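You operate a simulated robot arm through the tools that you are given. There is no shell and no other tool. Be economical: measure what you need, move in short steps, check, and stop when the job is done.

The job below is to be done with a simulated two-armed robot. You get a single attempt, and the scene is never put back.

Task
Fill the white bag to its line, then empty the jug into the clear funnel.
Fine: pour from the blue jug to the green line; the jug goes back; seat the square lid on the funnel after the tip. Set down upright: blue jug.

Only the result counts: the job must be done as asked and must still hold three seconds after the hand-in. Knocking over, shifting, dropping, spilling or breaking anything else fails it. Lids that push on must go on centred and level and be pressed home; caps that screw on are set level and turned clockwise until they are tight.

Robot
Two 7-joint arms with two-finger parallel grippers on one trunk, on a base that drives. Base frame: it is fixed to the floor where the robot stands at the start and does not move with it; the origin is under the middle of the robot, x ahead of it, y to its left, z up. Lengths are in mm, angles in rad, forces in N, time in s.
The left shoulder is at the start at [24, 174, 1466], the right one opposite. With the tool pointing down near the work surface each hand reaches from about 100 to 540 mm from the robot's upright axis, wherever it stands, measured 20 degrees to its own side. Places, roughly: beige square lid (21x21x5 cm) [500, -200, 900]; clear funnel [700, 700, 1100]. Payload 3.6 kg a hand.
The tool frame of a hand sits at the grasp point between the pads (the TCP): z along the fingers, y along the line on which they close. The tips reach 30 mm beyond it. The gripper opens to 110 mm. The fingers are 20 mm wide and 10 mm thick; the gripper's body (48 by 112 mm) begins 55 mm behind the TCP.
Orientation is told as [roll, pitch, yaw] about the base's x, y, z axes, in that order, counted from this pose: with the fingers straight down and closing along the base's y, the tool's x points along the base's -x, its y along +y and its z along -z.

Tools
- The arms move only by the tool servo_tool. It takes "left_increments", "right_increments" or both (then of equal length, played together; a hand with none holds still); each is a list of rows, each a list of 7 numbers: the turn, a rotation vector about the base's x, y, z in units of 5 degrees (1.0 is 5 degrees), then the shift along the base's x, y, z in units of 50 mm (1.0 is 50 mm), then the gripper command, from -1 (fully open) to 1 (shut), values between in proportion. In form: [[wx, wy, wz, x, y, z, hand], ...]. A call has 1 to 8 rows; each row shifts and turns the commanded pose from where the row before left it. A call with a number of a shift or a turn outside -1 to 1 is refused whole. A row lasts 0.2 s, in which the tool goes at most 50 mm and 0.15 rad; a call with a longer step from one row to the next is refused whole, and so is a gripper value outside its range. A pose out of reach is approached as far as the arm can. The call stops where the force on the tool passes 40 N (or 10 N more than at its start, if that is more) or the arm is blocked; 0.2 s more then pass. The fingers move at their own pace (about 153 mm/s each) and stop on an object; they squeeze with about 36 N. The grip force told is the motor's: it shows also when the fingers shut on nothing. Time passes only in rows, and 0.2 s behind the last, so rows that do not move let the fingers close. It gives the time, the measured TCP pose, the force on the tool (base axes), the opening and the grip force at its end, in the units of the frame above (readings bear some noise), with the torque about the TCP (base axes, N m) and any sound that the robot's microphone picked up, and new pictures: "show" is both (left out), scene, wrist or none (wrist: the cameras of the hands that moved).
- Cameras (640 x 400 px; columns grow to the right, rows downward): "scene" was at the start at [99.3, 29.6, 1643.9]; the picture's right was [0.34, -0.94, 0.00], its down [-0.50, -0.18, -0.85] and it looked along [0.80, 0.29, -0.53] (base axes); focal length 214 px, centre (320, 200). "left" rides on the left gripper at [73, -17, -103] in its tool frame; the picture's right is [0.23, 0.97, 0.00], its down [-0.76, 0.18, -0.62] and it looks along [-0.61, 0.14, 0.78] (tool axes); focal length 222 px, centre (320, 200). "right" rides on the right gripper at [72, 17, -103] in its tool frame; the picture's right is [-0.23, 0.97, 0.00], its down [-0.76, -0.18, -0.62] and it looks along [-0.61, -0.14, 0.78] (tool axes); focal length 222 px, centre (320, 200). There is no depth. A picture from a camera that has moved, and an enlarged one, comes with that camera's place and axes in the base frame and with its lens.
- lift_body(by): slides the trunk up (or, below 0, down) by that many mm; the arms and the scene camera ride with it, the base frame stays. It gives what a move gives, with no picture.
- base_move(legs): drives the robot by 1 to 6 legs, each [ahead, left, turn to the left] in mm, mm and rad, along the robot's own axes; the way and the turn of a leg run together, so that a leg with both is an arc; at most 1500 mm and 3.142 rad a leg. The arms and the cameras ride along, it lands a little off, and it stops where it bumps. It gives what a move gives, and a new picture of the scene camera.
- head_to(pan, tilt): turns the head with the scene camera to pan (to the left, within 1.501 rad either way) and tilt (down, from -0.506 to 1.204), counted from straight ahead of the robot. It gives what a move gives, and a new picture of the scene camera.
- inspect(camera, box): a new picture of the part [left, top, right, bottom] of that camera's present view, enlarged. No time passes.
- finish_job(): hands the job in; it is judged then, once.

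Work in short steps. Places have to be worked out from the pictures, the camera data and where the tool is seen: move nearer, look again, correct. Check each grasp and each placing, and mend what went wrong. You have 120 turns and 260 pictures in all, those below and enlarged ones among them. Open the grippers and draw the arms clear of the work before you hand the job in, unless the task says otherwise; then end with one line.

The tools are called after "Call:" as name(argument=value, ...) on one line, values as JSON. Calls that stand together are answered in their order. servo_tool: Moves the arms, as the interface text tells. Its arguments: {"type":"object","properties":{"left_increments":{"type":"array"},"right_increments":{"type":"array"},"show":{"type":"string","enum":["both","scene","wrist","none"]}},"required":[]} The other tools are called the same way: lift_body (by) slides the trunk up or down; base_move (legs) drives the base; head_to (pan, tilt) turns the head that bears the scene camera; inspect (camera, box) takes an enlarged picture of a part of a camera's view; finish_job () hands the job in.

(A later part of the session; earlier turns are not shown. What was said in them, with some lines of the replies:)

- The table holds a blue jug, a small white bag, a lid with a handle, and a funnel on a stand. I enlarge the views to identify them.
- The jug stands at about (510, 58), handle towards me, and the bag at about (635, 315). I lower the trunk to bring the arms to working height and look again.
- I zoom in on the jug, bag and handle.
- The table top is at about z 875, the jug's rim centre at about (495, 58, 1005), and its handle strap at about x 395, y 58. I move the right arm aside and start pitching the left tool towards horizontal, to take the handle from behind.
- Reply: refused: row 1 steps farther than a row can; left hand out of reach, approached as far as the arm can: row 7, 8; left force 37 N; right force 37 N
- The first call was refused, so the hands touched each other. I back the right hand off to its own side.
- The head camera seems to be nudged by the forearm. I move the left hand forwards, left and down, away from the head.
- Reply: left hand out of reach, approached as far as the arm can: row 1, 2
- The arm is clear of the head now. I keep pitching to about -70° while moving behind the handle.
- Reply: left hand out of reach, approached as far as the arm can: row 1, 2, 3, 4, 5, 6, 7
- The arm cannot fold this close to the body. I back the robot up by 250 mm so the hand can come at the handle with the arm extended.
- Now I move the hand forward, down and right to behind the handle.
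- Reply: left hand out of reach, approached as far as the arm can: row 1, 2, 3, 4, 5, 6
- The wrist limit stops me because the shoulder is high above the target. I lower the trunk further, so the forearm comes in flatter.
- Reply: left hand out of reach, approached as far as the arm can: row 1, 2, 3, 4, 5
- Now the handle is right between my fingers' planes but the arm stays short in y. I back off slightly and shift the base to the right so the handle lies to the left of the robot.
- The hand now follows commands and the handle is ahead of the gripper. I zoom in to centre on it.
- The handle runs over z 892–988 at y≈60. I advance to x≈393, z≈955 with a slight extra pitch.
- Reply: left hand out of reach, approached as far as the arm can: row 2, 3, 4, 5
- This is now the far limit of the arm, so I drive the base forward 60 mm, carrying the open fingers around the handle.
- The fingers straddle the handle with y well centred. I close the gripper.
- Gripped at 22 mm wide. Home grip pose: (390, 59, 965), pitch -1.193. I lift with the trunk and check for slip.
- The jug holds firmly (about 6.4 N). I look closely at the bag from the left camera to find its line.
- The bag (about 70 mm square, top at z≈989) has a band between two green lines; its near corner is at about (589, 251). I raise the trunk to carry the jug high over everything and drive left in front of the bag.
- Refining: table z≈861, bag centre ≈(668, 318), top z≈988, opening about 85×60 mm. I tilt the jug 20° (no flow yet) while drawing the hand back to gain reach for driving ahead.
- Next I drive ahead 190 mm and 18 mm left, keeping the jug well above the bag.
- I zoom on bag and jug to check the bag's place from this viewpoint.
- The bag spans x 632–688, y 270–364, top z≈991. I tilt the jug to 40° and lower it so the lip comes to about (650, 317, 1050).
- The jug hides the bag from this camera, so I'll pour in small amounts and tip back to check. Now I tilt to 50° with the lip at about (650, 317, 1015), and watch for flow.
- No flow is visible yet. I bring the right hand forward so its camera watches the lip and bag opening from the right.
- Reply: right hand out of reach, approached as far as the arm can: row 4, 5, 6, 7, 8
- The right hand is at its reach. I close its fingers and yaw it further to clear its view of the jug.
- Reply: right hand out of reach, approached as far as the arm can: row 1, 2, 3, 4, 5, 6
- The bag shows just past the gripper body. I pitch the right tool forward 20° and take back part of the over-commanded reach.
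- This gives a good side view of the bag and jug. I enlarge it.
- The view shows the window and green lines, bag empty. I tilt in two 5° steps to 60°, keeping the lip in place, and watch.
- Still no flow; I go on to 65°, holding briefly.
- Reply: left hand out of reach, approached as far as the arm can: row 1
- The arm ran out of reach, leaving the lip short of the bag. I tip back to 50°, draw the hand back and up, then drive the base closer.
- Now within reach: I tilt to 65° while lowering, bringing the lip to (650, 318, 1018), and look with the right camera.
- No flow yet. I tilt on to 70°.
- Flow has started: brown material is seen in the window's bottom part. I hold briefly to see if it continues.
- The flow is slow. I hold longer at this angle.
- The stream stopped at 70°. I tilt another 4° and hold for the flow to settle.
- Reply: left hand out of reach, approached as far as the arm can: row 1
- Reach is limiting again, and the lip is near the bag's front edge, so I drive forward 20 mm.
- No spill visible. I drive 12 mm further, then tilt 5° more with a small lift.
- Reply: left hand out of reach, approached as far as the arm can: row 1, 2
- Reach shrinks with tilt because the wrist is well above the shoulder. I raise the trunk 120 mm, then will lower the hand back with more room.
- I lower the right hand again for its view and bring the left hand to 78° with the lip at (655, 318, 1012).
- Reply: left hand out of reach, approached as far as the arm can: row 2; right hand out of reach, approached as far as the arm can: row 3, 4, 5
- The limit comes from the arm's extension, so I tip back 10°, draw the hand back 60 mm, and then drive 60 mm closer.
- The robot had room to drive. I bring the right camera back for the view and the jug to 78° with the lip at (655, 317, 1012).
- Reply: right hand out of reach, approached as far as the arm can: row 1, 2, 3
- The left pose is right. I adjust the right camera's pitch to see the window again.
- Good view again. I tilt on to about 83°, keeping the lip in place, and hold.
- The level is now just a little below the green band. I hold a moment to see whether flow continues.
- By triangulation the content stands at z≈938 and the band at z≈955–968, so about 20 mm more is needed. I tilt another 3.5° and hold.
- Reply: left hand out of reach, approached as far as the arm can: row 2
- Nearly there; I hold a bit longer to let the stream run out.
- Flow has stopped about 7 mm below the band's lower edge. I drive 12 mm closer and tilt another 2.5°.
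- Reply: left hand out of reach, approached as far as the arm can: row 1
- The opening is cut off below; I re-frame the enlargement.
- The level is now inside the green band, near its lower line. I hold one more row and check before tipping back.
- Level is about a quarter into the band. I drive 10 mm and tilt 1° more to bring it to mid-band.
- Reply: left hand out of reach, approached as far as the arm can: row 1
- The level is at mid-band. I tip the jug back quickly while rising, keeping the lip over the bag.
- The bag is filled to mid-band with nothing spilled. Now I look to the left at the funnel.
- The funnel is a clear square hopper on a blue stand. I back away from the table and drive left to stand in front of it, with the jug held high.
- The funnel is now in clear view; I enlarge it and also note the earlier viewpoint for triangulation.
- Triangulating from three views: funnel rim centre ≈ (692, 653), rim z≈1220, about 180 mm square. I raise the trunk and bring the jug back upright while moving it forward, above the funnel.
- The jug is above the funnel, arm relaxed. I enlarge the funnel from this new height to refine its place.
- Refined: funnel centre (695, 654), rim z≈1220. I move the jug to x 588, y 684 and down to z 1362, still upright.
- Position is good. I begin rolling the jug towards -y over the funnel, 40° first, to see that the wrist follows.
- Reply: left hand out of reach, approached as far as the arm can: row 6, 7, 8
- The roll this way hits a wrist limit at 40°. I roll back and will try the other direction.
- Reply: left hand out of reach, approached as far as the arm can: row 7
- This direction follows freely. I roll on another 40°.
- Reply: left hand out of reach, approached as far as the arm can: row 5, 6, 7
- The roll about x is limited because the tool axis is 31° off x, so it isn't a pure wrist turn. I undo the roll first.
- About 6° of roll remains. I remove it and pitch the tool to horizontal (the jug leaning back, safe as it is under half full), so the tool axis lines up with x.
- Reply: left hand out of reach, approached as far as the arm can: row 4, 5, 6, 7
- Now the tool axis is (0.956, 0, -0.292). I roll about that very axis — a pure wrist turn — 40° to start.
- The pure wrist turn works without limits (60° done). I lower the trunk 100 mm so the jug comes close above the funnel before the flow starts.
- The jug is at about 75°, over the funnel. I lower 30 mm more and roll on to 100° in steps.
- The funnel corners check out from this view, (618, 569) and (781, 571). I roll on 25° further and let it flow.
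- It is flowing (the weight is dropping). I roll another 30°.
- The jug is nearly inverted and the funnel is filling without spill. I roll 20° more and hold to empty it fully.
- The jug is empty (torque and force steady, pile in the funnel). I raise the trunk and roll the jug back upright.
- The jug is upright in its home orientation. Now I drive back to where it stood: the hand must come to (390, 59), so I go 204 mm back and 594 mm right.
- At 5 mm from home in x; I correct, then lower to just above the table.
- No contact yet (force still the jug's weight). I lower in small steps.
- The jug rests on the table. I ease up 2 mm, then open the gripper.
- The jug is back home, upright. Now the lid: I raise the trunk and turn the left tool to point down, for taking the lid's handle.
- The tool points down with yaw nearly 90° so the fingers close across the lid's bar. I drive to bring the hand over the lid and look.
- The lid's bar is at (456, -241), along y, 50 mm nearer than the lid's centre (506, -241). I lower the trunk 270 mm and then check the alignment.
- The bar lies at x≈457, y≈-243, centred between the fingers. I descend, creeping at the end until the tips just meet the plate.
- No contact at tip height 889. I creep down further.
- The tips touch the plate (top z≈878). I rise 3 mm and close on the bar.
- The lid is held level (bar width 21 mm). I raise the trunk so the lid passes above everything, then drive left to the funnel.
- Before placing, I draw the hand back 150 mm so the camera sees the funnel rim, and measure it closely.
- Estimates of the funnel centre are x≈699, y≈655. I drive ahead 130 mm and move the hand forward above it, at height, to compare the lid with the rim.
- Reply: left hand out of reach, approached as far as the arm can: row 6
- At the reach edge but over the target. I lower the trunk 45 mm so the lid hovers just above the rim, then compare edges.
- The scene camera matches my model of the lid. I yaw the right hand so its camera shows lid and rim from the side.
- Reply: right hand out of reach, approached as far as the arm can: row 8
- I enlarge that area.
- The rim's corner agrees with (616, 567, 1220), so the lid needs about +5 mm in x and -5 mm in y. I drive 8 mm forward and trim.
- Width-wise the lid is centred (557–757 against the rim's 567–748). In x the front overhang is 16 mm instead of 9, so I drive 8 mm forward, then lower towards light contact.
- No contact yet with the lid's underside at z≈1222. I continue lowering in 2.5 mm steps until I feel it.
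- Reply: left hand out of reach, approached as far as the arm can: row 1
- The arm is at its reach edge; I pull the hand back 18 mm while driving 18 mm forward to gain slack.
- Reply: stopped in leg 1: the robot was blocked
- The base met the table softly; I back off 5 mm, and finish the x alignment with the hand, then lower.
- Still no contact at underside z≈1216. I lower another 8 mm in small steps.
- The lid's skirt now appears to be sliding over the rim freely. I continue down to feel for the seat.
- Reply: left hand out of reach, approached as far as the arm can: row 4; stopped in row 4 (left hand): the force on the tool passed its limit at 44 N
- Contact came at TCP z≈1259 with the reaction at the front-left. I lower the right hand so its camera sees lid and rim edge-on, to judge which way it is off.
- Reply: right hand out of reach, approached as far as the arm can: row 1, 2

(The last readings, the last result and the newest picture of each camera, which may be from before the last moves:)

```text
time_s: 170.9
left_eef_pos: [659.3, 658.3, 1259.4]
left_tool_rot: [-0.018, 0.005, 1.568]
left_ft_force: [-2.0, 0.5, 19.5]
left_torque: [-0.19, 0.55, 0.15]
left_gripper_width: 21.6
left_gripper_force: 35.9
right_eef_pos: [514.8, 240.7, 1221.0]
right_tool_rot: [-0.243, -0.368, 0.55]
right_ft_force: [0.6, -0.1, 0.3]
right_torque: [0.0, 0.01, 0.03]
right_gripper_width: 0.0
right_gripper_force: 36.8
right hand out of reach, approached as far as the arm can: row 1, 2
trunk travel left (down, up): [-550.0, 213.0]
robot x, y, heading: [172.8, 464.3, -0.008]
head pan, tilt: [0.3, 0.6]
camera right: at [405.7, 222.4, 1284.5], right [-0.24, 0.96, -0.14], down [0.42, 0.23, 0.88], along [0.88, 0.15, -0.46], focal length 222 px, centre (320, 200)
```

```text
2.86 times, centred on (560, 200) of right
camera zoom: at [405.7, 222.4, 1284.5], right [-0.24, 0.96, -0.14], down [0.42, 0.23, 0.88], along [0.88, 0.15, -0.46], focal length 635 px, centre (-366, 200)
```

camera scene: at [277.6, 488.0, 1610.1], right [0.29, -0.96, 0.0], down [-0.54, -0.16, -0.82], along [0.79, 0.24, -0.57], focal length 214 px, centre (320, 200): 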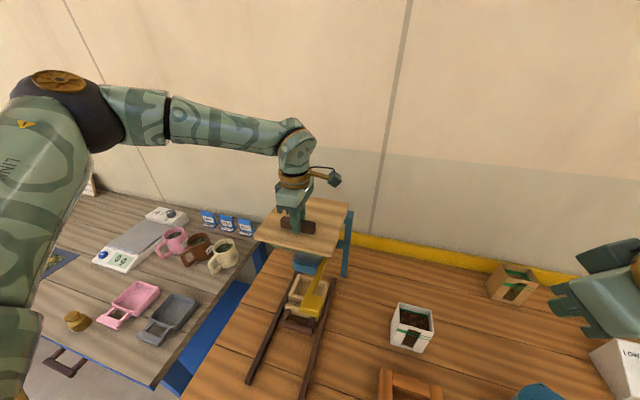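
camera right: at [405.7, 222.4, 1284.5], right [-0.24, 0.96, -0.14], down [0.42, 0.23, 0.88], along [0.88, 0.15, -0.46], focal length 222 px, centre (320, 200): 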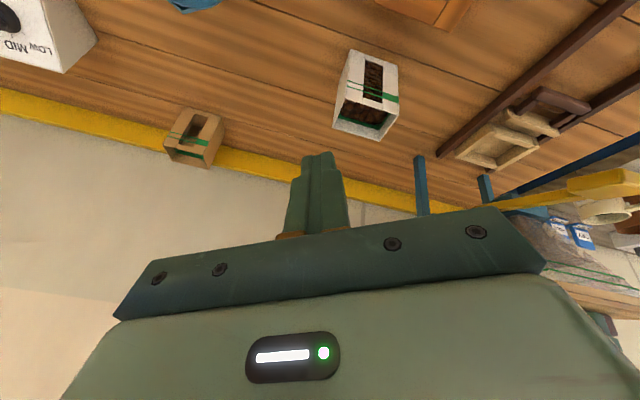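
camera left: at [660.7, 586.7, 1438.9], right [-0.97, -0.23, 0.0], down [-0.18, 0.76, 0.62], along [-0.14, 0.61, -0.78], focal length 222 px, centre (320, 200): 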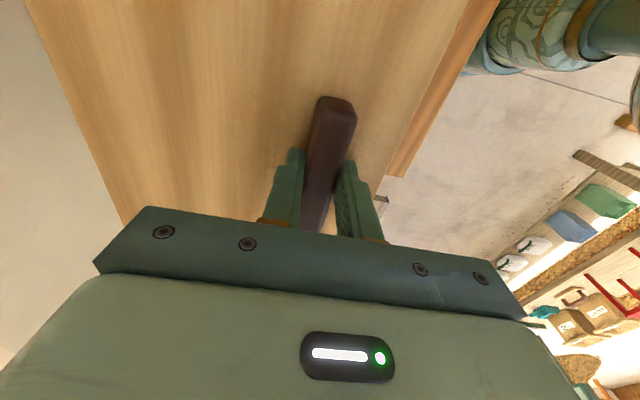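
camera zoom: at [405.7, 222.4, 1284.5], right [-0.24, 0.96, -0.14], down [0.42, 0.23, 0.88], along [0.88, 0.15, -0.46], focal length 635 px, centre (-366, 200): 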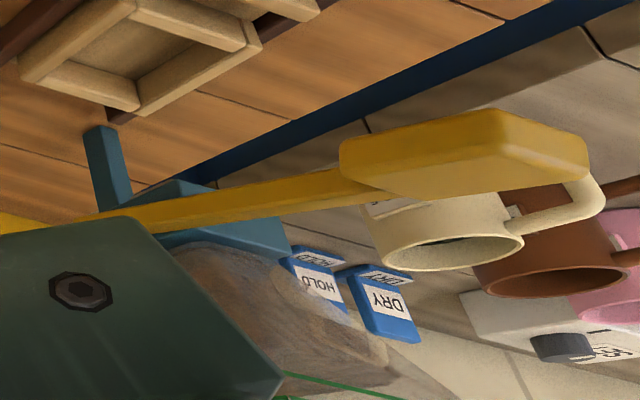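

The rim area is lower in the picture; I enlarge there.

Call:
inspect(camera="right", box=[530, 240, 640, 330])

Call:
inspect(camera="scene", box=[270, 220, 330, 270])

```text
4.44 times, centred on (585, 285) of right
camera zoom: at [405.7, 222.4, 1284.5], right [-0.24, 0.96, -0.14], down [0.42, 0.23, 0.88], along [0.88, 0.15, -0.46], focal length 987 px, centre (-858, -178)
```

zoom: 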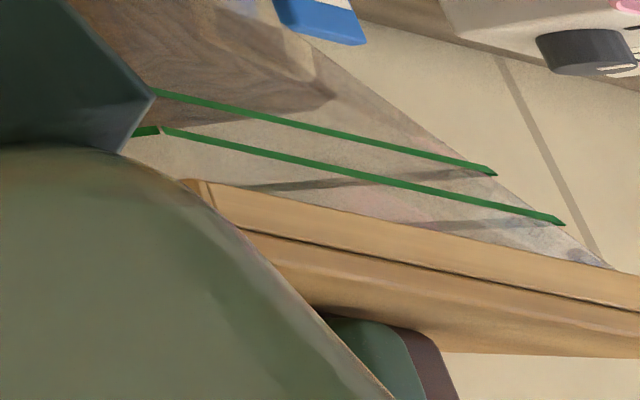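

```text
8.00 times, centred on (300, 245) of scene
camera zoom: at [273.5, 487.2, 1610.6], right [0.29, -0.96, 0.0], down [-0.54, -0.16, -0.83], along [0.79, 0.24, -0.56], focal length 1716 px, centre (480, -160)
```

zoom: 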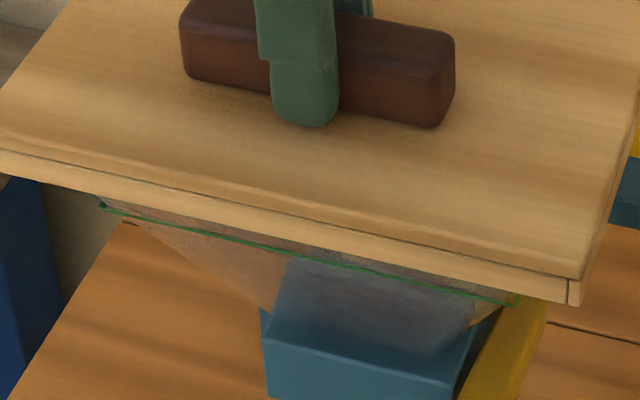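

From this low view the rim centre works out at about (713, 660), and the lid centre at (709, 658). I lift 4 mm, shift +4 x, +1.5 y, and lower again to compare the depth reached.

Call:
servo_tool(left_increments=[[0, 0, 0, 0, 0, 0.1, 1], [0, 0, 0, 0.08, 0.03, 0, 1], [0, 0, 0, 0, 0, -0.05, 1], [0, 0, 0, 0, 0, -0.04, 1], [0, 0, 0, 0, 0, -0.04, 1], [0, 0, 0, 0, 0, -0.04, 1], [0, 0, 0, 0, 0, -0.04, 1]], show="none")

Call:
inspect(camera="scene", box=[260, 200, 350, 270])

```text
time_s: 172.6
left_eef_pos: [659.2, 661.0, 1259.5]
left_tool_rot: [-0.021, 0.011, 1.571]
left_ft_force: [-15.1, 0.6, 20.2]
left_torque: [0.4, 1.32, -0.12]
left_gripper_width: 21.7
left_gripper_force: 36.5
right_eef_pos: [513.4, 240.6, 1221.5]
right_tool_rot: [-0.244, -0.37, 0.551]
right_ft_force: [0.0, -0.4, 0.2]
right_torque: [-0.01, 0.01, 0.02]
right_gripper_width: 0.0
right_gripper_force: 36.0
trunk travel left (down, up): [-550.0, 213.0]
robot x, y, heading: [172.8, 462.6, -0.014]
head pan, tilt: [0.3, 0.6]
stopped in row 7 (left hand): the force on the tool passed its limit at 41 N (the readings are from after the stop); the commanded pose is now the measured one
```

```text
5.71 times, centred on (305, 235) of scene
camera zoom: at [270.5, 487.9, 1610.6], right [0.29, -0.96, 0.0], down [-0.54, -0.16, -0.83], along [0.79, 0.24, -0.56], focal length 1226 px, centre (406, 0)
```

zoom: 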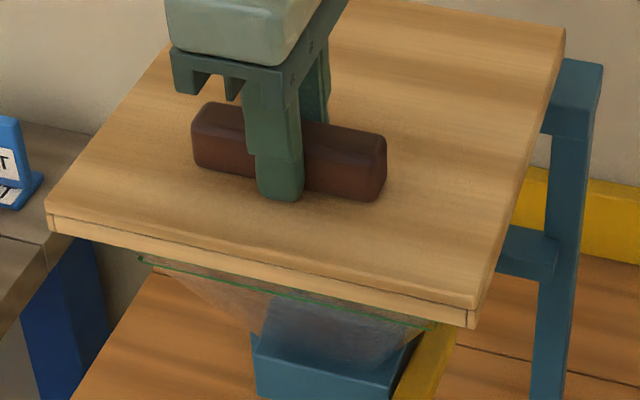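

The rim pushes the lid towards -x (Fx = -15 N), so the skirt is engaged and the lid is too far in +x. I ease up 2 mm, shift 6 mm back in x and press again.

Call:
servo_tool(left_increments=[[0, 0, 0, 0, 0, 0.06, 1], [0, 0, 0, -0.06, -0.02, 0, 1], [0, 0, 0, -0.06, 0, 0, 1], [0, 0, 0, 0, 0, -0.04, 1], [0, 0, 0, 0, 0, -0.04, 1], [0, 0, 0, 0, 0, -0.04, 1], [0, 0, 0, 0, 0, -0.04, 1], [0, 0, 0, 0, 0, -0.04, 1]], show="none")

Call:
inspect(camera="scene", box=[260, 200, 350, 270])

```text
time_s: 174.1
left_eef_pos: [658.9, 661.2, 1257.8]
left_tool_rot: [-0.033, 0.011, 1.572]
left_ft_force: [-7.2, 3.8, 14.8]
left_torque: [0.88, 1.04, -0.25]
left_gripper_width: 21.9
left_gripper_force: 36.4
right_eef_pos: [514.1, 241.2, 1220.7]
right_tool_rot: [-0.244, -0.369, 0.551]
right_ft_force: [0.3, -0.2, 0.1]
right_torque: [-0.03, 0.01, 0.0]
right_gripper_width: 0.0
right_gripper_force: 36.0
trunk travel left (down, up): [-550.0, 213.0]
robot x, y, heading: [177.4, 464.3, -0.011]
head pan, tilt: [0.3, 0.6]
stopped in row 7 (left hand): the force on the tool passed its limit at 44 N (the readings are from after the stop); the commanded pose is now the measured one
```

```text
5.71 times, centred on (305, 235) of scene
camera zoom: at [273.3, 488.1, 1610.4], right [0.29, -0.96, 0.0], down [-0.54, -0.16, -0.83], along [0.79, 0.24, -0.56], focal length 1226 px, centre (406, 0)
```

zoom: 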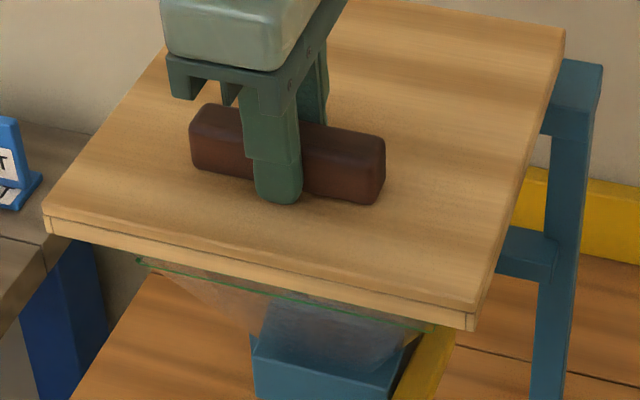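

Ambiguous contact, so I want to see the lid's underside. I raise the left hand and draw it back, and lower the right hand to look up at lid and rim.

Call:
servo_tool(left_increments=[[0, 0, 0, 0, 0, 0.4, 1], [0.4, -0.1, 0, 0, 0, 0.6, 1], [0, 0, 0, -0.4, 0, 0.6, 1], [0, 0, 0, -0.6, 0, 0.4, 1], [0, 0, 0, -0.6, 0, 0.2, 1]], right_increments=[[0, 0, 0, 0, 0, -0.6, 1], [0, 0, 0, 0, 0, -0.6, 1], [0, 0, 0, 0, 0, -0.6, 1], [0, 0, 0.5, 0, 0, -0.6, 1], [0, 0, 0.5, 0, 0, -0.4, 1]], show="wrist")

Call:
inspect(camera="right", box=[480, 180, 640, 320])

Call:
inspect(camera="scene", box=[240, 190, 360, 290])

```text
time_s: 175.3
left_eef_pos: [578.7, 657.0, 1367.6]
left_tool_rot: [-0.044, -0.025, 1.568]
left_ft_force: [-0.2, -0.2, -0.9]
left_torque: [0.0, 0.05, -0.03]
left_gripper_width: 21.6
left_gripper_force: 36.0
right_eef_pos: [535.7, 241.7, 1095.0]
right_tool_rot: [-0.239, -0.363, 0.635]
right_ft_force: [0.3, 0.2, 0.7]
right_torque: [0.02, -0.03, 0.02]
right_gripper_width: 0.1
right_gripper_force: 36.0
right hand out of reach, approached as far as the arm can: row 4, 5
trunk travel left (down, up): [-550.0, 213.0]
robot x, y, heading: [174.1, 466.6, -0.009]
head pan, tilt: [0.3, 0.6]
camera right: at [428.7, 215.0, 1159.8], right [-0.33, 0.94, -0.13], down [0.4, 0.27, 0.88], along [0.86, 0.23, -0.46], focal length 222 px, centre (320, 200)
camera left: at [592.5, 582.1, 1469.9], right [-0.97, -0.22, -0.05], down [-0.2, 0.75, 0.63], along [-0.11, 0.63, -0.77], focal length 222 px, centre (320, 200)
```

right: 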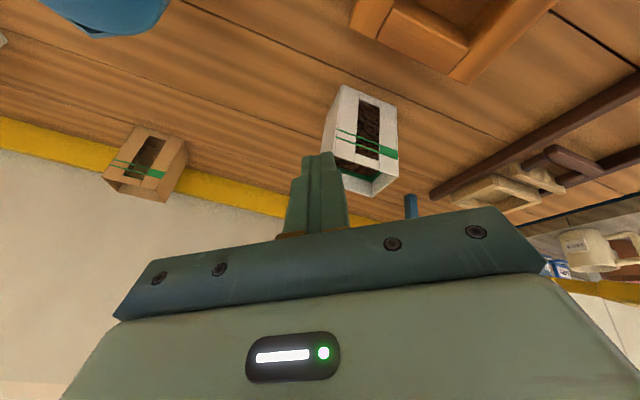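
left: 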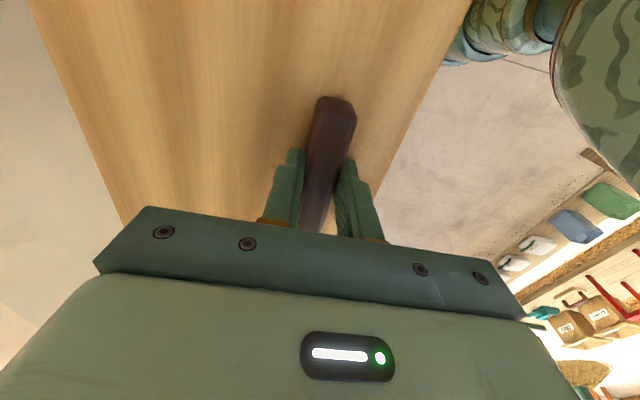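

```text
2.86 times, centred on (560, 250) of right
camera zoom: at [428.7, 215.0, 1159.8], right [-0.33, 0.94, -0.13], down [0.4, 0.27, 0.88], along [0.86, 0.23, -0.46], focal length 635 px, centre (-366, 57)
```

zoom: 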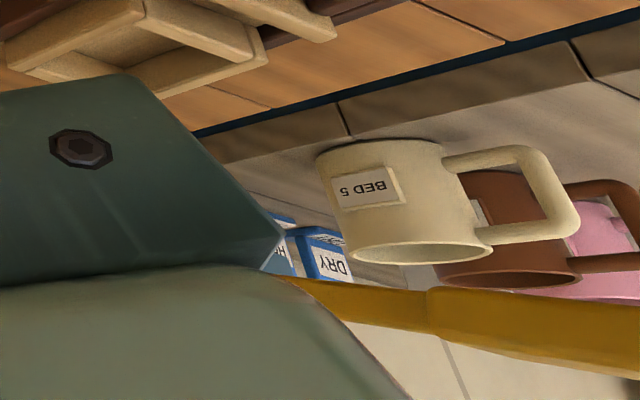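

```text
4.00 times, centred on (300, 240) of scene
camera zoom: at [274.2, 485.9, 1610.5], right [0.29, -0.96, 0.0], down [-0.54, -0.16, -0.83], along [0.79, 0.24, -0.56], focal length 858 px, centre (400, 40)
```

zoom: 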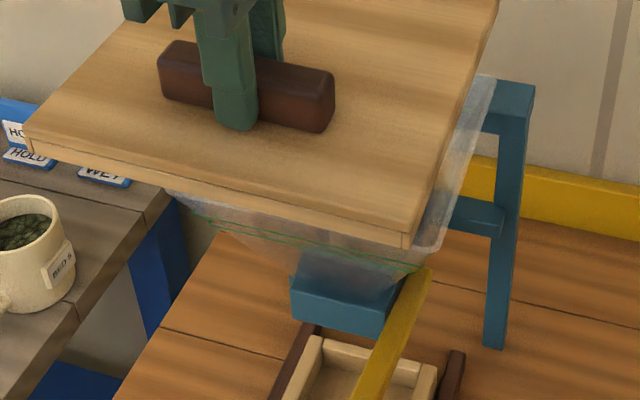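

The rim (Z≈1210) spans x 625–809, y 570–752, so the lid must go about 11 mm further in x, which is past my reach with this stance. I back off, shift left and turn 0.3 rad to the right, bringing the left shoulder nearer.

Call:
base_move(legs=[[-50, 0, 0], [0, 150, 0], [0, 0, -0.3]])

Call:
servo_tool(left_increments=[[0.5, 0.2, 0.8, 0, 0, 0, 1], [0, 0, 0.9, 0, 0, 0, 1], [0, 0, 0.9, 0, 0, 0, 1], [0, 0, 0.84, 0, 0, 0, 1]], show="none")

```text
time_s: 178.1
left_eef_pos: [571.8, 679.8, 1366.9]
left_tool_rot: [-0.04, -0.024, 1.266]
left_ft_force: [-0.5, 0.0, -1.5]
left_torque: [0.01, 0.11, 0.02]
left_gripper_width: 21.8
left_gripper_force: 35.9
right_eef_pos: [404.8, 294.9, 1095.3]
right_tool_rot: [-0.24, -0.362, 0.333]
right_ft_force: [-0.1, 0.8, 1.0]
right_torque: [0.02, -0.02, -0.03]
right_gripper_width: 0.1
right_gripper_force: 36.5
trunk travel left (down, up): [-550.0, 213.0]
robot x, y, heading: [121.7, 618.4, -0.312]
head pan, tilt: [0.3, 0.6]
camera scene: at [229.7, 606.7, 1610.3], right [-0.01, -1.0, 0.0], down [-0.57, 0.01, -0.82], along [0.82, -0.01, -0.57], focal length 214 px, centre (320, 200)
```

scene: 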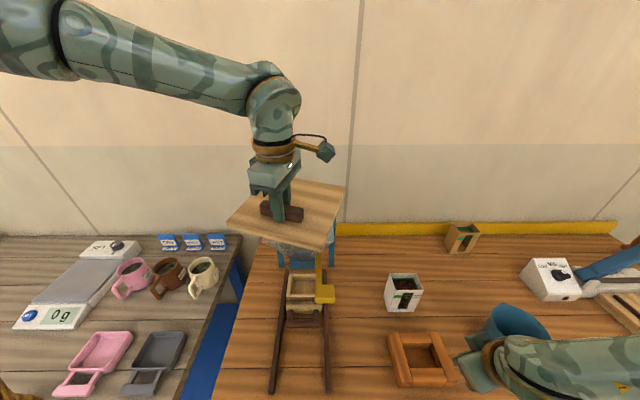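

```text
time_s: 179.1
left_eef_pos: [573.5, 678.6, 1367.0]
left_tool_rot: [-0.012, -0.061, 1.567]
left_ft_force: [-0.6, 0.5, -1.1]
left_torque: [0.0, 0.1, 0.0]
left_gripper_width: 21.5
left_gripper_force: 36.3
right_eef_pos: [405.0, 295.7, 1094.9]
right_tool_rot: [-0.239, -0.362, 0.332]
right_ft_force: [0.6, 0.6, 0.1]
right_torque: [-0.01, -0.02, -0.02]
right_gripper_width: 0.2
right_gripper_force: 35.6
trunk travel left (down, up): [-550.0, 213.0]
robot x, y, heading: [125.3, 617.0, -0.315]
head pan, tilt: [0.3, 0.6]
```

I level the tool (residual 3.5°) and move above the funnel: TCP to (671, 661), still high.

Call:
servo_tool(left_increments=[[-0.7, 0.14, 0, 0.4, -0.1, 0, 1], [0, 0, 0, 0.5, -0.1, 0, 1], [0, 0, 0, 0.5, -0.1, 0, 1], [0, 0, 0, 0.5, -0.05, 0, 1], [0, 0, 0, 0, 0, -0.4, 1], [0, 0, 0, 0, 0, -0.5, 1], [0, 0, 0, 0, 0, 0, 1]], show="scene")

Call:
inspect(camera="scene", box=[240, 180, 360, 280])

```text
time_s: 180.7
left_eef_pos: [667.6, 661.6, 1322.6]
left_tool_rot: [0.0, 0.0, 1.564]
left_ft_force: [0.0, -0.1, -1.3]
left_torque: [-0.03, 0.07, 0.02]
left_gripper_width: 21.6
left_gripper_force: 36.1
right_eef_pos: [406.1, 296.3, 1095.4]
right_tool_rot: [-0.239, -0.362, 0.333]
right_ft_force: [-0.3, 0.0, -0.4]
right_torque: [0.02, -0.03, -0.03]
right_gripper_width: 0.0
right_gripper_force: 36.3
trunk travel left (down, up): [-550.0, 213.0]
robot x, y, heading: [122.2, 611.6, -0.306]
head pan, tilt: [0.3, 0.6]
camera scene: at [229.9, 607.2, 1610.3], right [-0.01, -1.0, 0.0], down [-0.57, 0.01, -0.82], along [0.82, -0.01, -0.57], focal length 214 px, centre (320, 200)
```

scene: 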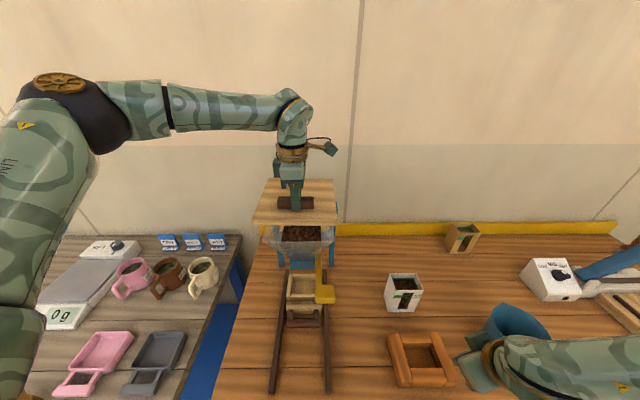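

```text
4.00 times, centred on (300, 230) of scene
camera zoom: at [229.9, 607.2, 1610.3], right [-0.01, -1.0, 0.0], down [-0.57, 0.01, -0.82], along [0.82, -0.01, -0.57], focal length 858 px, centre (400, 80)
```

zoom: 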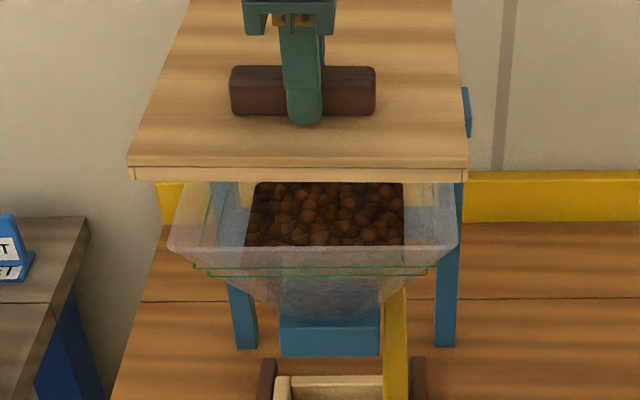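

This head-on view is excellent: in y the lid is about 5.5 mm too far left, and x is about right, which fits the front-left contact found before (a plug under the lid). I shift -5.5 mm in y and lower to hover.

Call:
servo_tool(left_increments=[[0, 0, 0.08, 0, -0.11, -0.3, 1], [0, 0, 0, 0, 0, -0.4, 1], [0, 0, 0, 0, 0, -0.2, 1], [0, 0, 0, 0, 0, 0, 1]], show="none")

Call:
inspect(camera="scene", box=[250, 190, 350, 270])

```text
time_s: 181.7
left_eef_pos: [666.4, 660.3, 1276.7]
left_tool_rot: [-0.003, 0.001, 1.573]
left_ft_force: [0.1, 0.1, -1.0]
left_torque: [-0.01, 0.08, -0.02]
left_gripper_width: 21.2
left_gripper_force: 35.8
left hand out of reach, approached as far as the arm can: row 3
right_eef_pos: [405.6, 296.4, 1094.8]
right_tool_rot: [-0.24, -0.362, 0.333]
right_ft_force: [-0.4, -1.0, -0.2]
right_torque: [-0.01, -0.01, -0.01]
right_gripper_width: 0.0
right_gripper_force: 36.0
trunk travel left (down, up): [-550.0, 213.0]
robot x, y, heading: [124.0, 618.0, -0.314]
head pan, tilt: [0.3, 0.6]
```

```text
5.00 times, centred on (300, 230) of scene
camera zoom: at [230.0, 607.1, 1610.3], right [-0.01, -1.0, 0.0], down [-0.57, 0.01, -0.82], along [0.82, -0.01, -0.57], focal length 1072 px, centre (420, 50)
```

zoom: 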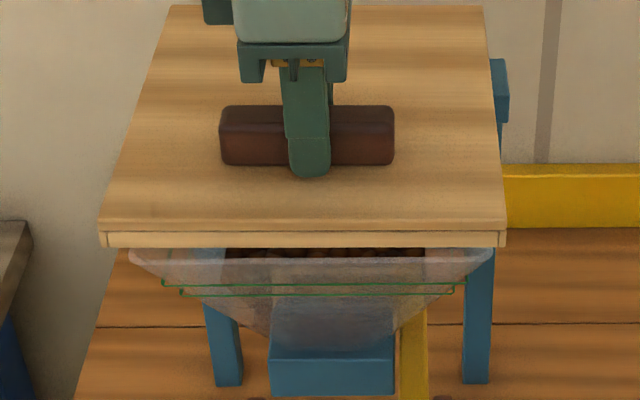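

Reach is marginal again, so I lift 30 mm, drive the base 25 mm ahead along x, and bring the hand back to the target.

Call:
servo_tool(left_increments=[[0, 0, 0, -0.2, -0.05, 0.4, 1], [0, 0, 0, -0.3, -0.04, 0.2, 1]], show="none")

Call:
base_move(legs=[[26, 8, 0]])

Call:
inspect(camera="scene", box=[250, 180, 350, 260])

```text
time_s: 182.3
left_eef_pos: [639.5, 655.4, 1307.4]
left_tool_rot: [-0.001, 0.001, 1.573]
left_ft_force: [0.0, 0.8, -2.1]
left_torque: [-0.04, 0.09, 0.03]
left_gripper_width: 21.3
left_gripper_force: 36.5
right_eef_pos: [404.4, 295.6, 1094.6]
right_tool_rot: [-0.239, -0.361, 0.331]
right_ft_force: [-0.5, -0.3, -0.2]
right_torque: [0.01, 0.02, 0.01]
right_gripper_width: 0.0
right_gripper_force: 36.2
trunk travel left (down, up): [-550.0, 213.0]
robot x, y, heading: [124.4, 616.0, -0.312]
head pan, tilt: [0.3, 0.6]
```

```text
time_s: 183.2
left_eef_pos: [664.1, 655.7, 1309.8]
left_tool_rot: [-0.003, 0.0, 1.573]
left_ft_force: [-0.3, 0.5, -1.4]
left_torque: [-0.04, 0.06, -0.01]
left_gripper_width: 21.5
left_gripper_force: 36.6
right_eef_pos: [429.5, 296.0, 1095.9]
right_tool_rot: [-0.24, -0.364, 0.335]
right_ft_force: [-1.2, -0.3, 0.4]
right_torque: [-0.01, -0.02, 0.02]
right_gripper_width: 0.2
right_gripper_force: 36.0
trunk travel left (down, up): [-550.0, 213.0]
robot x, y, heading: [152.6, 619.7, -0.311]
head pan, tilt: [0.3, 0.6]
camera scene: at [252.6, 606.7, 1610.7], right [-0.01, -1.0, 0.0], down [-0.56, 0.01, -0.83], along [0.83, -0.01, -0.56], focal length 214 px, centre (320, 200)
```

scene: 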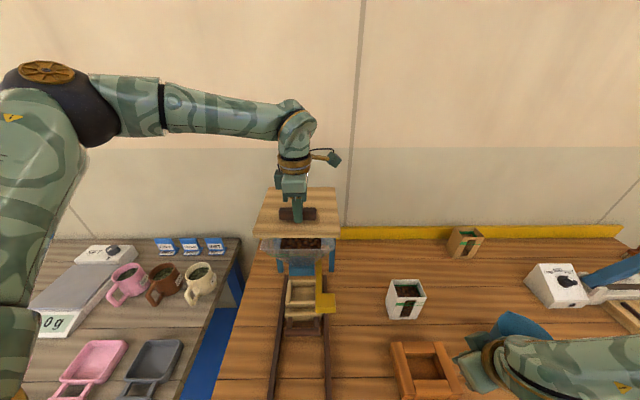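

```text
5.00 times, centred on (300, 220) of scene
camera zoom: at [252.6, 606.7, 1610.7], right [-0.01, -1.0, 0.0], down [-0.56, 0.01, -0.83], along [0.83, -0.01, -0.56], focal length 1072 px, centre (420, 100)
```

zoom: 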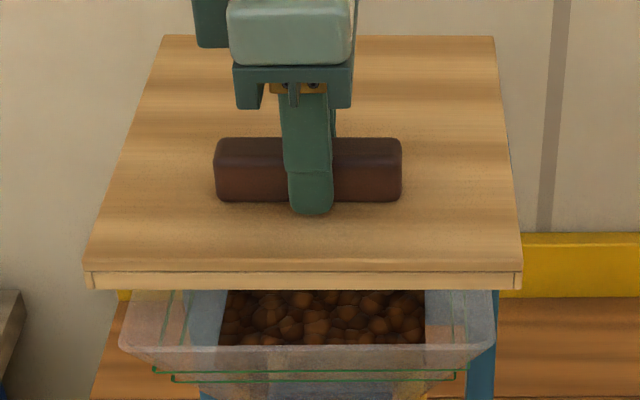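

At TCP (664, 656) front overhang and sides nearly match (needed: about +1 x, +1.5 y). I lower gently to contact there.

Call:
servo_tool(left_increments=[[0, 0, 0, 0.02, 0.03, -0.4, 1], [0, 0, 0, 0, 0, -0.3, 1], [0, 0, 0, 0, 0, -0.15, 1], [0, 0, 0, 0, 0, -0.06, 1], [0, 0, 0, 0, 0, -0.04, 1], [0, 0, 0, 0, 0, -0.04, 1], [0, 0, 0, 0, 0, -0.04, 1], [0, 0, 0, 0, 0, -0.04, 1]], show="none")

Call:
inspect(camera="scene", box=[250, 200, 350, 280])

```text
time_s: 184.3
left_eef_pos: [668.8, 656.0, 1265.5]
left_tool_rot: [-0.011, 0.008, 1.575]
left_ft_force: [-2.4, 2.5, 14.1]
left_torque: [0.96, 0.92, -0.17]
left_gripper_width: 22.9
left_gripper_force: 35.8
right_eef_pos: [430.0, 295.2, 1095.0]
right_tool_rot: [-0.24, -0.362, 0.333]
right_ft_force: [-0.1, 0.4, -0.4]
right_torque: [0.0, 0.0, -0.01]
right_gripper_width: 0.0
right_gripper_force: 36.1
trunk travel left (down, up): [-550.0, 213.0]
robot x, y, heading: [150.3, 612.4, -0.309]
head pan, tilt: [0.3, 0.6]
stopped in row 5 (left hand): the force on the tool passed its limit at 43 N (the readings are from after the stop); the commanded pose is now the measured one
```

```text
5.00 times, centred on (300, 240) of scene
camera zoom: at [255.0, 607.0, 1610.3], right [-0.01, -1.0, 0.0], down [-0.56, 0.01, -0.83], along [0.83, -0.01, -0.56], focal length 1072 px, centre (420, 0)
```

zoom: 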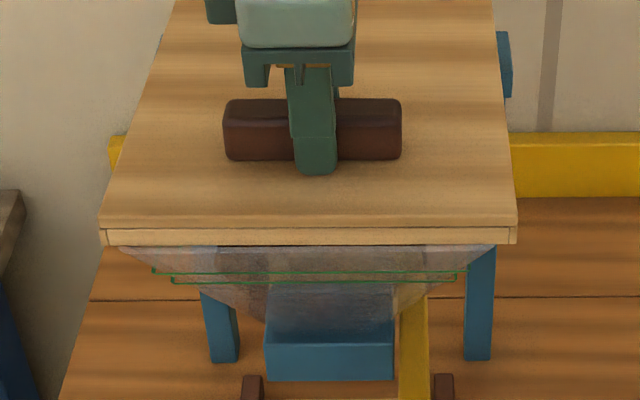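

Here it stopped 7 mm higher than before: the skirt's front-left is resting on the rim. So the engaged spot is at smaller x and larger y. I lift, shift 12 mm back and 6 mm left, and lower again.

Call:
servo_tool(left_increments=[[0, 0, 0, 0, 0, 0.25, 1], [0, 0, -0.05, -0.12, 0.06, 0, 1], [0, 0, 0, -0.12, 0.06, 0, 1], [0, 0, 0, 0, 0, -0.25, 1], [0, 0, 0, 0, 0, -0.06, 1], [0, 0, 0, 0, 0, -0.05, 1], [0, 0, 0, 0, 0, -0.05, 1], [0, 0, 0, 0, 0, -0.05, 1]], show="none")

Call:
inspect(camera="scene", box=[250, 200, 350, 280])

```text
time_s: 186.1
left_eef_pos: [658.3, 660.8, 1258.3]
left_tool_rot: [-0.017, 0.01, 1.571]
left_ft_force: [6.3, 4.1, 38.8]
left_torque: [0.61, 0.48, -0.31]
left_gripper_width: 21.6
left_gripper_force: 36.2
right_eef_pos: [430.9, 297.0, 1096.2]
right_tool_rot: [-0.24, -0.362, 0.334]
right_ft_force: [0.2, -0.3, 0.1]
right_torque: [0.04, 0.04, -0.02]
right_gripper_width: 0.0
right_gripper_force: 36.0
trunk travel left (down, up): [-550.0, 213.0]
robot x, y, heading: [153.2, 615.4, -0.316]
head pan, tilt: [0.3, 0.6]
```

```text
5.00 times, centred on (300, 240) of scene
camera zoom: at [254.2, 607.3, 1611.0], right [-0.01, -1.0, 0.0], down [-0.56, 0.01, -0.83], along [0.83, -0.01, -0.56], focal length 1072 px, centre (420, 0)
```

zoom: 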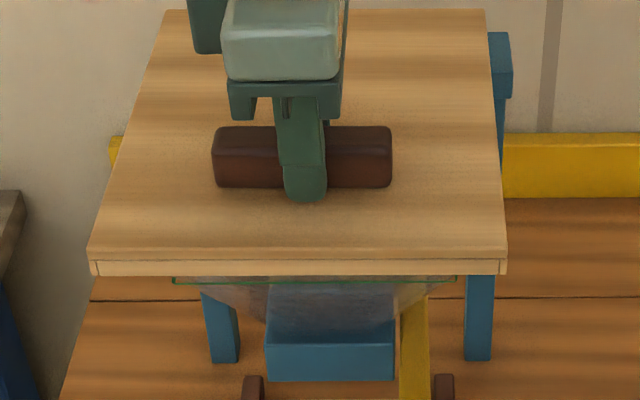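

Now it presses flat: 39 N with the reaction almost under the hand, sideways locked, at the same seat height as before (z≈1258). I press once more, then release the grip.

Call:
servo_tool(left_increments=[[0, 0, 0, 0, 0, -0.05, 1], [0, 0, 0, 0, 0, -0.05, 1]], show="none")

Call:
servo_tool(left_increments=[[0, 0, 0, 0, 0, 0.05, 1], [0, 0, 0, 0, 0, 0, -1], [0, 0, 0, 0, 0, 0, -1], [0, 0, 0, 0, 0, 0, -1], [0, 0, 0, 0, 0, 0.6, -1], [0, 0, 0, 0, 0, 0.8, -1], [0, 0, 0, 0, 0, 0.6, -1]], show="none")

Call:
inspect(camera="scene", box=[250, 200, 350, 280])

```text
time_s: 186.5
left_eef_pos: [658.8, 660.9, 1257.8]
left_tool_rot: [-0.021, 0.013, 1.573]
left_ft_force: [-3.3, 3.7, 15.6]
left_torque: [0.86, 0.88, 0.12]
left_gripper_width: 21.5
left_gripper_force: 35.9
right_eef_pos: [430.0, 296.8, 1095.8]
right_tool_rot: [-0.241, -0.363, 0.334]
right_ft_force: [-0.3, -0.7, -0.2]
right_torque: [-0.02, 0.04, -0.01]
right_gripper_width: 0.0
right_gripper_force: 35.9
trunk travel left (down, up): [-550.0, 213.0]
robot x, y, heading: [147.0, 611.8, -0.306]
head pan, tilt: [0.3, 0.6]
stopped in row 1 (left hand): the force on the tool passed its limit at 52 N (the readings are from after the stop); the commanded pose is now the measured one
```

```text
time_s: 188.1
left_eef_pos: [661.0, 661.0, 1359.6]
left_tool_rot: [-0.016, 0.01, 1.568]
left_ft_force: [-0.1, -0.2, -1.4]
left_torque: [-0.01, -0.01, -0.02]
left_gripper_width: 110.0
left_gripper_force: 0.1
right_eef_pos: [432.6, 295.2, 1095.1]
right_tool_rot: [-0.238, -0.359, 0.335]
right_ft_force: [-0.4, -0.9, 0.5]
right_torque: [0.0, 0.01, 0.02]
right_gripper_width: 0.1
right_gripper_force: 35.4
trunk travel left (down, up): [-550.0, 213.0]
robot x, y, heading: [151.9, 615.4, -0.306]
head pan, tilt: [0.3, 0.6]
```

```text
5.00 times, centred on (300, 240) of scene
camera zoom: at [256.5, 606.8, 1610.3], right [-0.01, -1.0, 0.0], down [-0.57, 0.01, -0.82], along [0.82, -0.01, -0.57], focal length 1072 px, centre (420, 0)
```

zoom: 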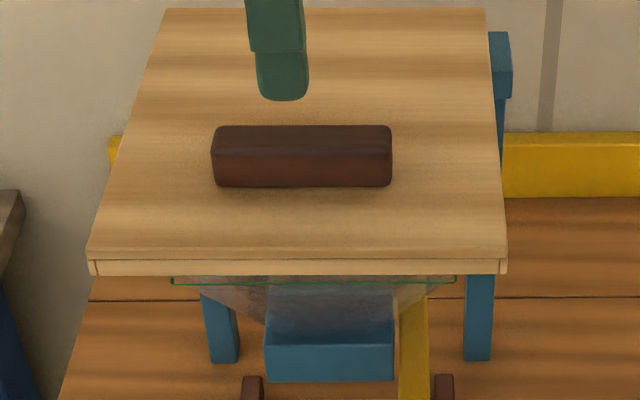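

The lid sits level and stayed put. To be sure its rear side is home too, I close the fingers, pitch the tool forward, and will press on the plate beyond the bar.

Call:
servo_tool(left_increments=[[0, -1, 0, 0.1, 0, 0, 1], [0, -1, 0, 0.1, 0, 0, 1], [0, -1, 0, 0.2, 0, 0, 1], [0, -1, 0, 0.2, 0, 0, 1], [0, -1, 0, 0.2, 0, 0, 1], [0, 0, 0, 0.1, 0, -0.6, 1], [0, 0, 0, 0, 0, -0.6, 1]], show="scene")

Call:
inspect(camera="scene", box=[240, 160, 360, 270])

```text
time_s: 189.7
left_eef_pos: [704.2, 660.3, 1299.6]
left_tool_rot: [-0.455, 0.01, 1.566]
left_ft_force: [0.7, 0.0, 0.2]
left_torque: [-0.01, 0.01, -0.02]
left_gripper_width: 0.0
left_gripper_force: 35.8
right_eef_pos: [431.8, 296.5, 1095.3]
right_tool_rot: [-0.238, -0.363, 0.333]
right_ft_force: [0.4, 0.6, 1.0]
right_torque: [0.0, 0.01, 0.0]
right_gripper_width: 0.0
right_gripper_force: 36.4
trunk travel left (down, up): [-550.0, 213.0]
robot x, y, heading: [147.8, 616.3, -0.313]
head pan, tilt: [0.3, 0.6]
camera scene: at [257.1, 606.9, 1610.3], right [-0.01, -1.0, 0.0], down [-0.57, 0.01, -0.82], along [0.82, -0.01, -0.57], focal length 214 px, centre (320, 200)
```

scene: 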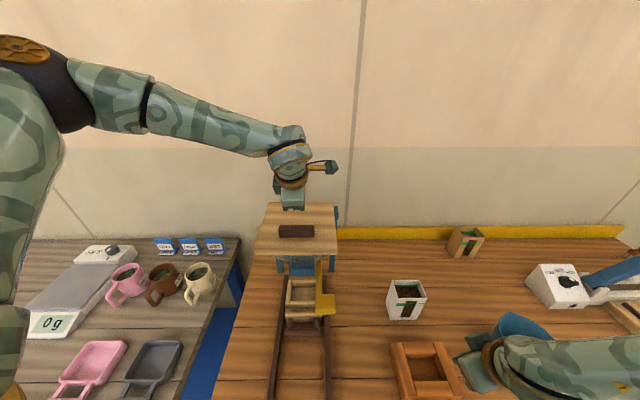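

```text
3.64 times, centred on (300, 215) of scene
camera zoom: at [257.1, 606.9, 1610.3], right [-0.01, -1.0, 0.0], down [-0.57, 0.01, -0.82], along [0.82, -0.01, -0.57], focal length 780 px, centre (393, 146)
```

zoom: 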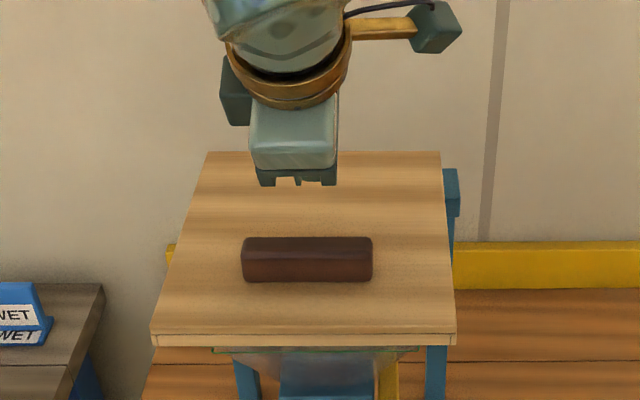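

The tips are over the lid's centre. I lower until they press on the plate to the force limit.

Call:
servo_tool(left_increments=[[0, 0, 0, 0, 0, -0.5, 1], [0, 0, 0, 0, 0, -0.3, 1], [0, 0, 0, 0, 0, -0.1, 1], [0, 0, 0, 0, 0, -0.06, 1], [0, 0, 0, 0, 0, -0.06, 1], [0, 0, 0, 0, 0, -0.06, 1], [0, 0, 0, 0, 0, -0.06, 1]], show="none")

Call:
inspect(camera="scene", box=[240, 160, 360, 270])

```text
time_s: 190.9
left_eef_pos: [706.6, 659.4, 1256.8]
left_tool_rot: [-0.469, 0.016, 1.565]
left_ft_force: [-8.1, 2.8, 15.8]
left_torque: [0.14, 0.16, 0.01]
left_gripper_width: 0.1
left_gripper_force: 35.5
right_eef_pos: [430.1, 297.0, 1095.4]
right_tool_rot: [-0.241, -0.363, 0.335]
right_ft_force: [-0.5, -0.1, -0.3]
right_torque: [-0.02, -0.03, -0.02]
right_gripper_width: 0.0
right_gripper_force: 35.7
trunk travel left (down, up): [-550.0, 213.0]
robot x, y, heading: [151.3, 612.8, -0.309]
head pan, tilt: [0.3, 0.6]
stopped in row 6 (left hand): the force on the tool passed its limit at 44 N (the readings are from after the stop); the commanded pose is now the measured one
```

```text
3.64 times, centred on (300, 215) of scene
camera zoom: at [253.4, 607.7, 1610.5], right [-0.01, -1.0, 0.0], down [-0.56, 0.01, -0.83], along [0.83, -0.01, -0.56], focal length 780 px, centre (393, 146)
```

zoom: 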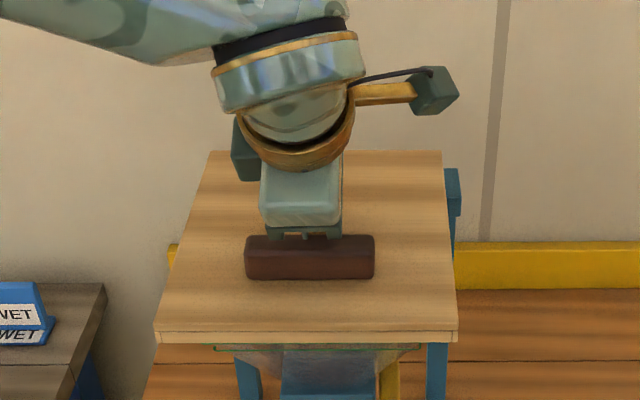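

Pressed with 44 N at the centre too; its height there matches the front, so the lid is level. I retract the hand upwards and open it.

Call:
servo_tool(left_increments=[[0, 0, 0, 0, 0, 0.5, 1], [0, 0, 0, 0, 0, 0.8, -1], [0, 0, 0, -0.2, 0, 0.8, -1], [0, 0, 0, -0.6, 0, 0.2, -1], [0, 0, 0, -0.6, 0, 0, -1], [0, 0, 0, -0.6, 0, 0, -1]], right_increments=[[0, 0, 0, 0, 0, 0.5, -1], [0, 0, 0, 0, 0, 0.6, -1], [0, 0, 0, 0, 0, 0.6, -1], [0, 0, 0, 0, 0, 0, -1], [0, 0, 0, 0, 0, 0, -1], [0, 0, 0, 0, 0, 0, -1]], show="none")

Call:
base_move(legs=[[-250, 0, 0]])

Call:
inspect(camera="scene", box=[220, 150, 420, 280])

```text
time_s: 192.3
left_eef_pos: [606.0, 660.6, 1369.5]
left_tool_rot: [-0.466, 0.015, 1.566]
left_ft_force: [-0.5, 0.2, -0.7]
left_torque: [-0.02, -0.02, 0.03]
left_gripper_width: 109.9
left_gripper_force: 0.0
right_eef_pos: [432.0, 294.7, 1179.7]
right_tool_rot: [-0.24, -0.361, 0.333]
right_ft_force: [-0.9, 0.3, -0.2]
right_torque: [0.0, -0.02, -0.01]
right_gripper_width: 110.2
right_gripper_force: 0.0
trunk travel left (down, up): [-550.0, 213.0]
robot x, y, heading: [150.9, 612.7, -0.312]
head pan, tilt: [0.3, 0.6]
```

```text
time_s: 194.1
left_eef_pos: [374.1, 735.0, 1368.2]
left_tool_rot: [-0.467, 0.017, 1.568]
left_ft_force: [0.1, 0.9, -1.3]
left_torque: [-0.01, 0.0, -0.01]
left_gripper_width: 109.9
left_gripper_force: 0.1
right_eef_pos: [197.9, 371.6, 1179.5]
right_tool_rot: [-0.24, -0.362, 0.334]
right_ft_force: [0.1, -0.4, 0.8]
right_torque: [0.03, -0.02, -0.03]
right_gripper_width: 110.1
right_gripper_force: 0.0
trunk travel left (down, up): [-550.0, 213.0]
robot x, y, heading: [-83.6, 690.0, -0.311]
head pan, tilt: [0.3, 0.6]
camera scene: at [22.1, 682.2, 1610.3], right [-0.01, -1.0, 0.0], down [-0.57, 0.01, -0.82], along [0.82, -0.01, -0.57], focal length 214 px, centre (320, 200)
```

scene: 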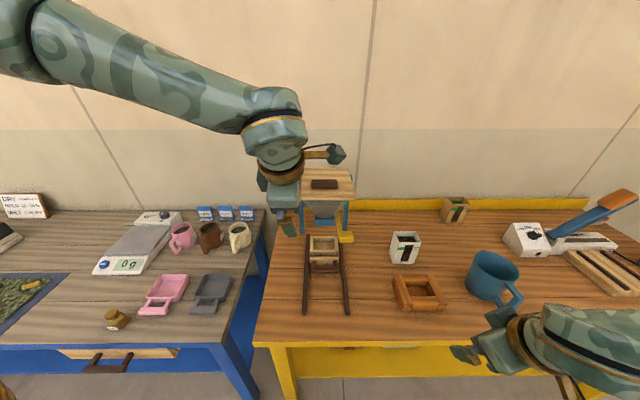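

```text
3.08 times, centred on (320, 215) of scene
camera zoom: at [22.1, 682.2, 1610.3], right [-0.01, -1.0, 0.0], down [-0.57, 0.01, -0.82], along [0.82, -0.01, -0.57], focal length 660 px, centre (320, 154)
```

zoom: 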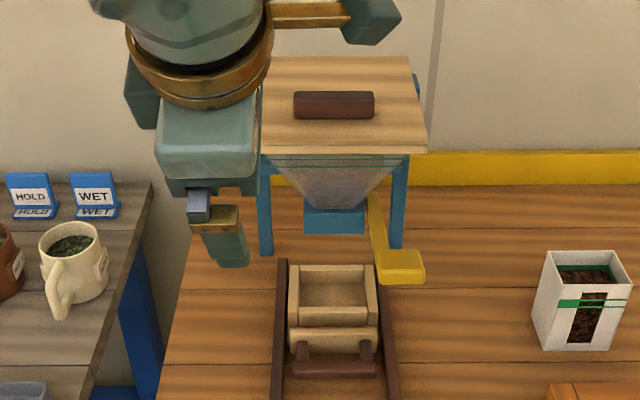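

All looks right. As a last check, I back off further and lower the trunk to see the lid edge-on.

Call:
base_move(legs=[[-250, 0, 0]])

Call:
lift_body(by=-340)

Call:
head_to(pan=0.31, tilt=0.2)

```text
time_s: 195.9
left_eef_pos: [136.5, 811.8, 1369.3]
left_tool_rot: [-0.467, 0.015, 1.566]
left_ft_force: [-0.8, 0.1, 0.5]
left_torque: [0.03, 0.02, -0.03]
left_gripper_width: 110.0
left_gripper_force: 0.0
right_eef_pos: [-39.2, 446.4, 1180.1]
right_tool_rot: [-0.239, -0.361, 0.334]
right_ft_force: [-0.5, 0.0, -0.5]
right_torque: [0.0, 0.0, -0.02]
right_gripper_width: 110.2
right_gripper_force: 0.0
trunk travel left (down, up): [-550.0, 213.0]
robot x, y, heading: [-316.8, 763.3, -0.309]
head pan, tilt: [0.3, 0.6]
camera scene: at [-214.5, 757.7, 1610.3], right [-0.01, -1.0, 0.0], down [-0.57, 0.01, -0.82], along [0.82, -0.01, -0.57], focal length 214 px, centre (320, 200)
```

scene: 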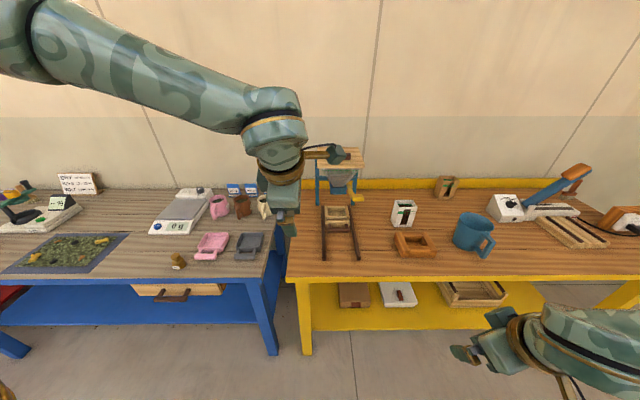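

```text
time_s: 199.2
left_eef_pos: [136.8, 811.1, 1029.5]
left_tool_rot: [-0.465, 0.016, 1.565]
left_ft_force: [0.7, -0.5, 0.7]
left_torque: [0.03, -0.03, -0.01]
left_gripper_width: 110.0
left_gripper_force: 0.0
right_eef_pos: [-28.3, 442.9, 798.2]
right_tool_rot: [-0.154, -0.25, 0.308]
right_ft_force: [0.1, 0.3, 0.0]
right_torque: [0.0, -0.04, 0.01]
right_gripper_width: 110.2
right_gripper_force: 0.2
trunk travel left (down, up): [-210.0, 553.0]
robot x, y, heading: [-322.4, 762.3, -0.31]
head pan, tilt: [0.3, 0.6]
```

```text
time_s: 200.1
left_eef_pos: [137.2, 810.8, 1029.0]
left_tool_rot: [-0.467, 0.015, 1.567]
left_ft_force: [0.2, 0.0, -0.3]
left_torque: [0.01, -0.04, -0.03]
left_gripper_width: 110.0
left_gripper_force: 0.1
right_eef_pos: [-28.5, 442.9, 796.3]
right_tool_rot: [-0.155, -0.25, 0.309]
right_ft_force: [1.1, 0.3, 0.6]
right_torque: [0.01, -0.01, -0.01]
right_gripper_width: 110.1
right_gripper_force: 0.0
trunk travel left (down, up): [-210.0, 553.0]
robot x, y, heading: [-324.8, 769.4, -0.306]
head pan, tilt: [0.311, 0.201]
camera scene: at [-110.4, 726.9, 1301.8], right [0.0, -1.0, 0.0], down [-0.2, 0.0, -0.98], along [0.98, 0.0, -0.2], focal length 214 px, centre (320, 200)
```

scene: 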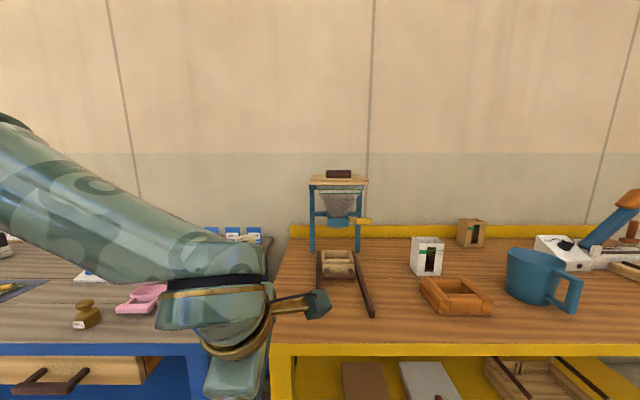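

Call:
inspect(camera="scene", box=[300, 160, 380, 230])

Call:
inspect(camera="scene", box=[390, 220, 600, 330])

```text
5.71 times, centred on (340, 195) of scene
camera zoom: at [-110.4, 726.9, 1301.8], right [0.0, -1.0, 0.0], down [-0.2, 0.0, -0.98], along [0.98, 0.0, -0.2], focal length 1226 px, centre (206, 229)
```

zoom: 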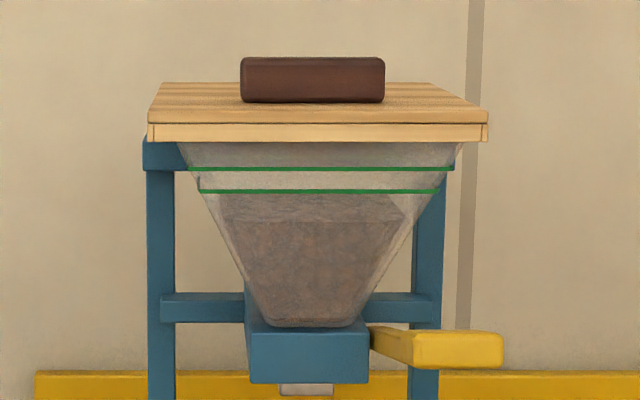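

```text
3.05 times, centred on (495, 275) of scene
camera zoom: at [-110.4, 726.9, 1301.8], right [0.0, -1.0, 0.0], down [-0.2, 0.0, -0.98], along [0.98, 0.0, -0.2], focal length 654 px, centre (-213, -29)
```

zoom: 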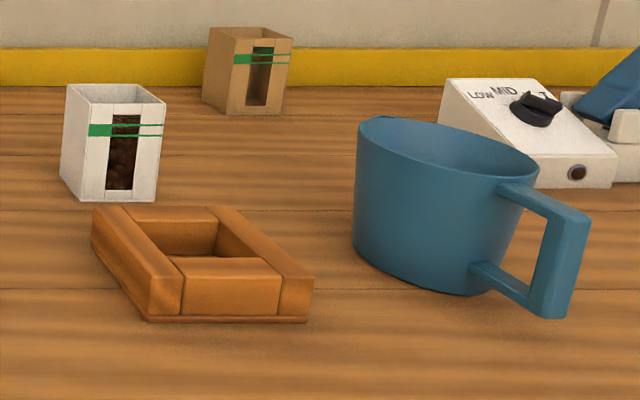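

Seen edge-on, the lid is level and centred on the funnel. The bag is filled to its band, the empty jug stands upright in its place, and both hands are open and clear, so I hand in.

Call:
finish_job()

```text
The job is handed in.
```

I handed the job in. The white bag is filled to the middle of its green band. The rest of the jug went into the clear funnel, and the blue jug stands upright back in its place. The beige square lid is on the funnel, level and pressed down; I saw no spills.
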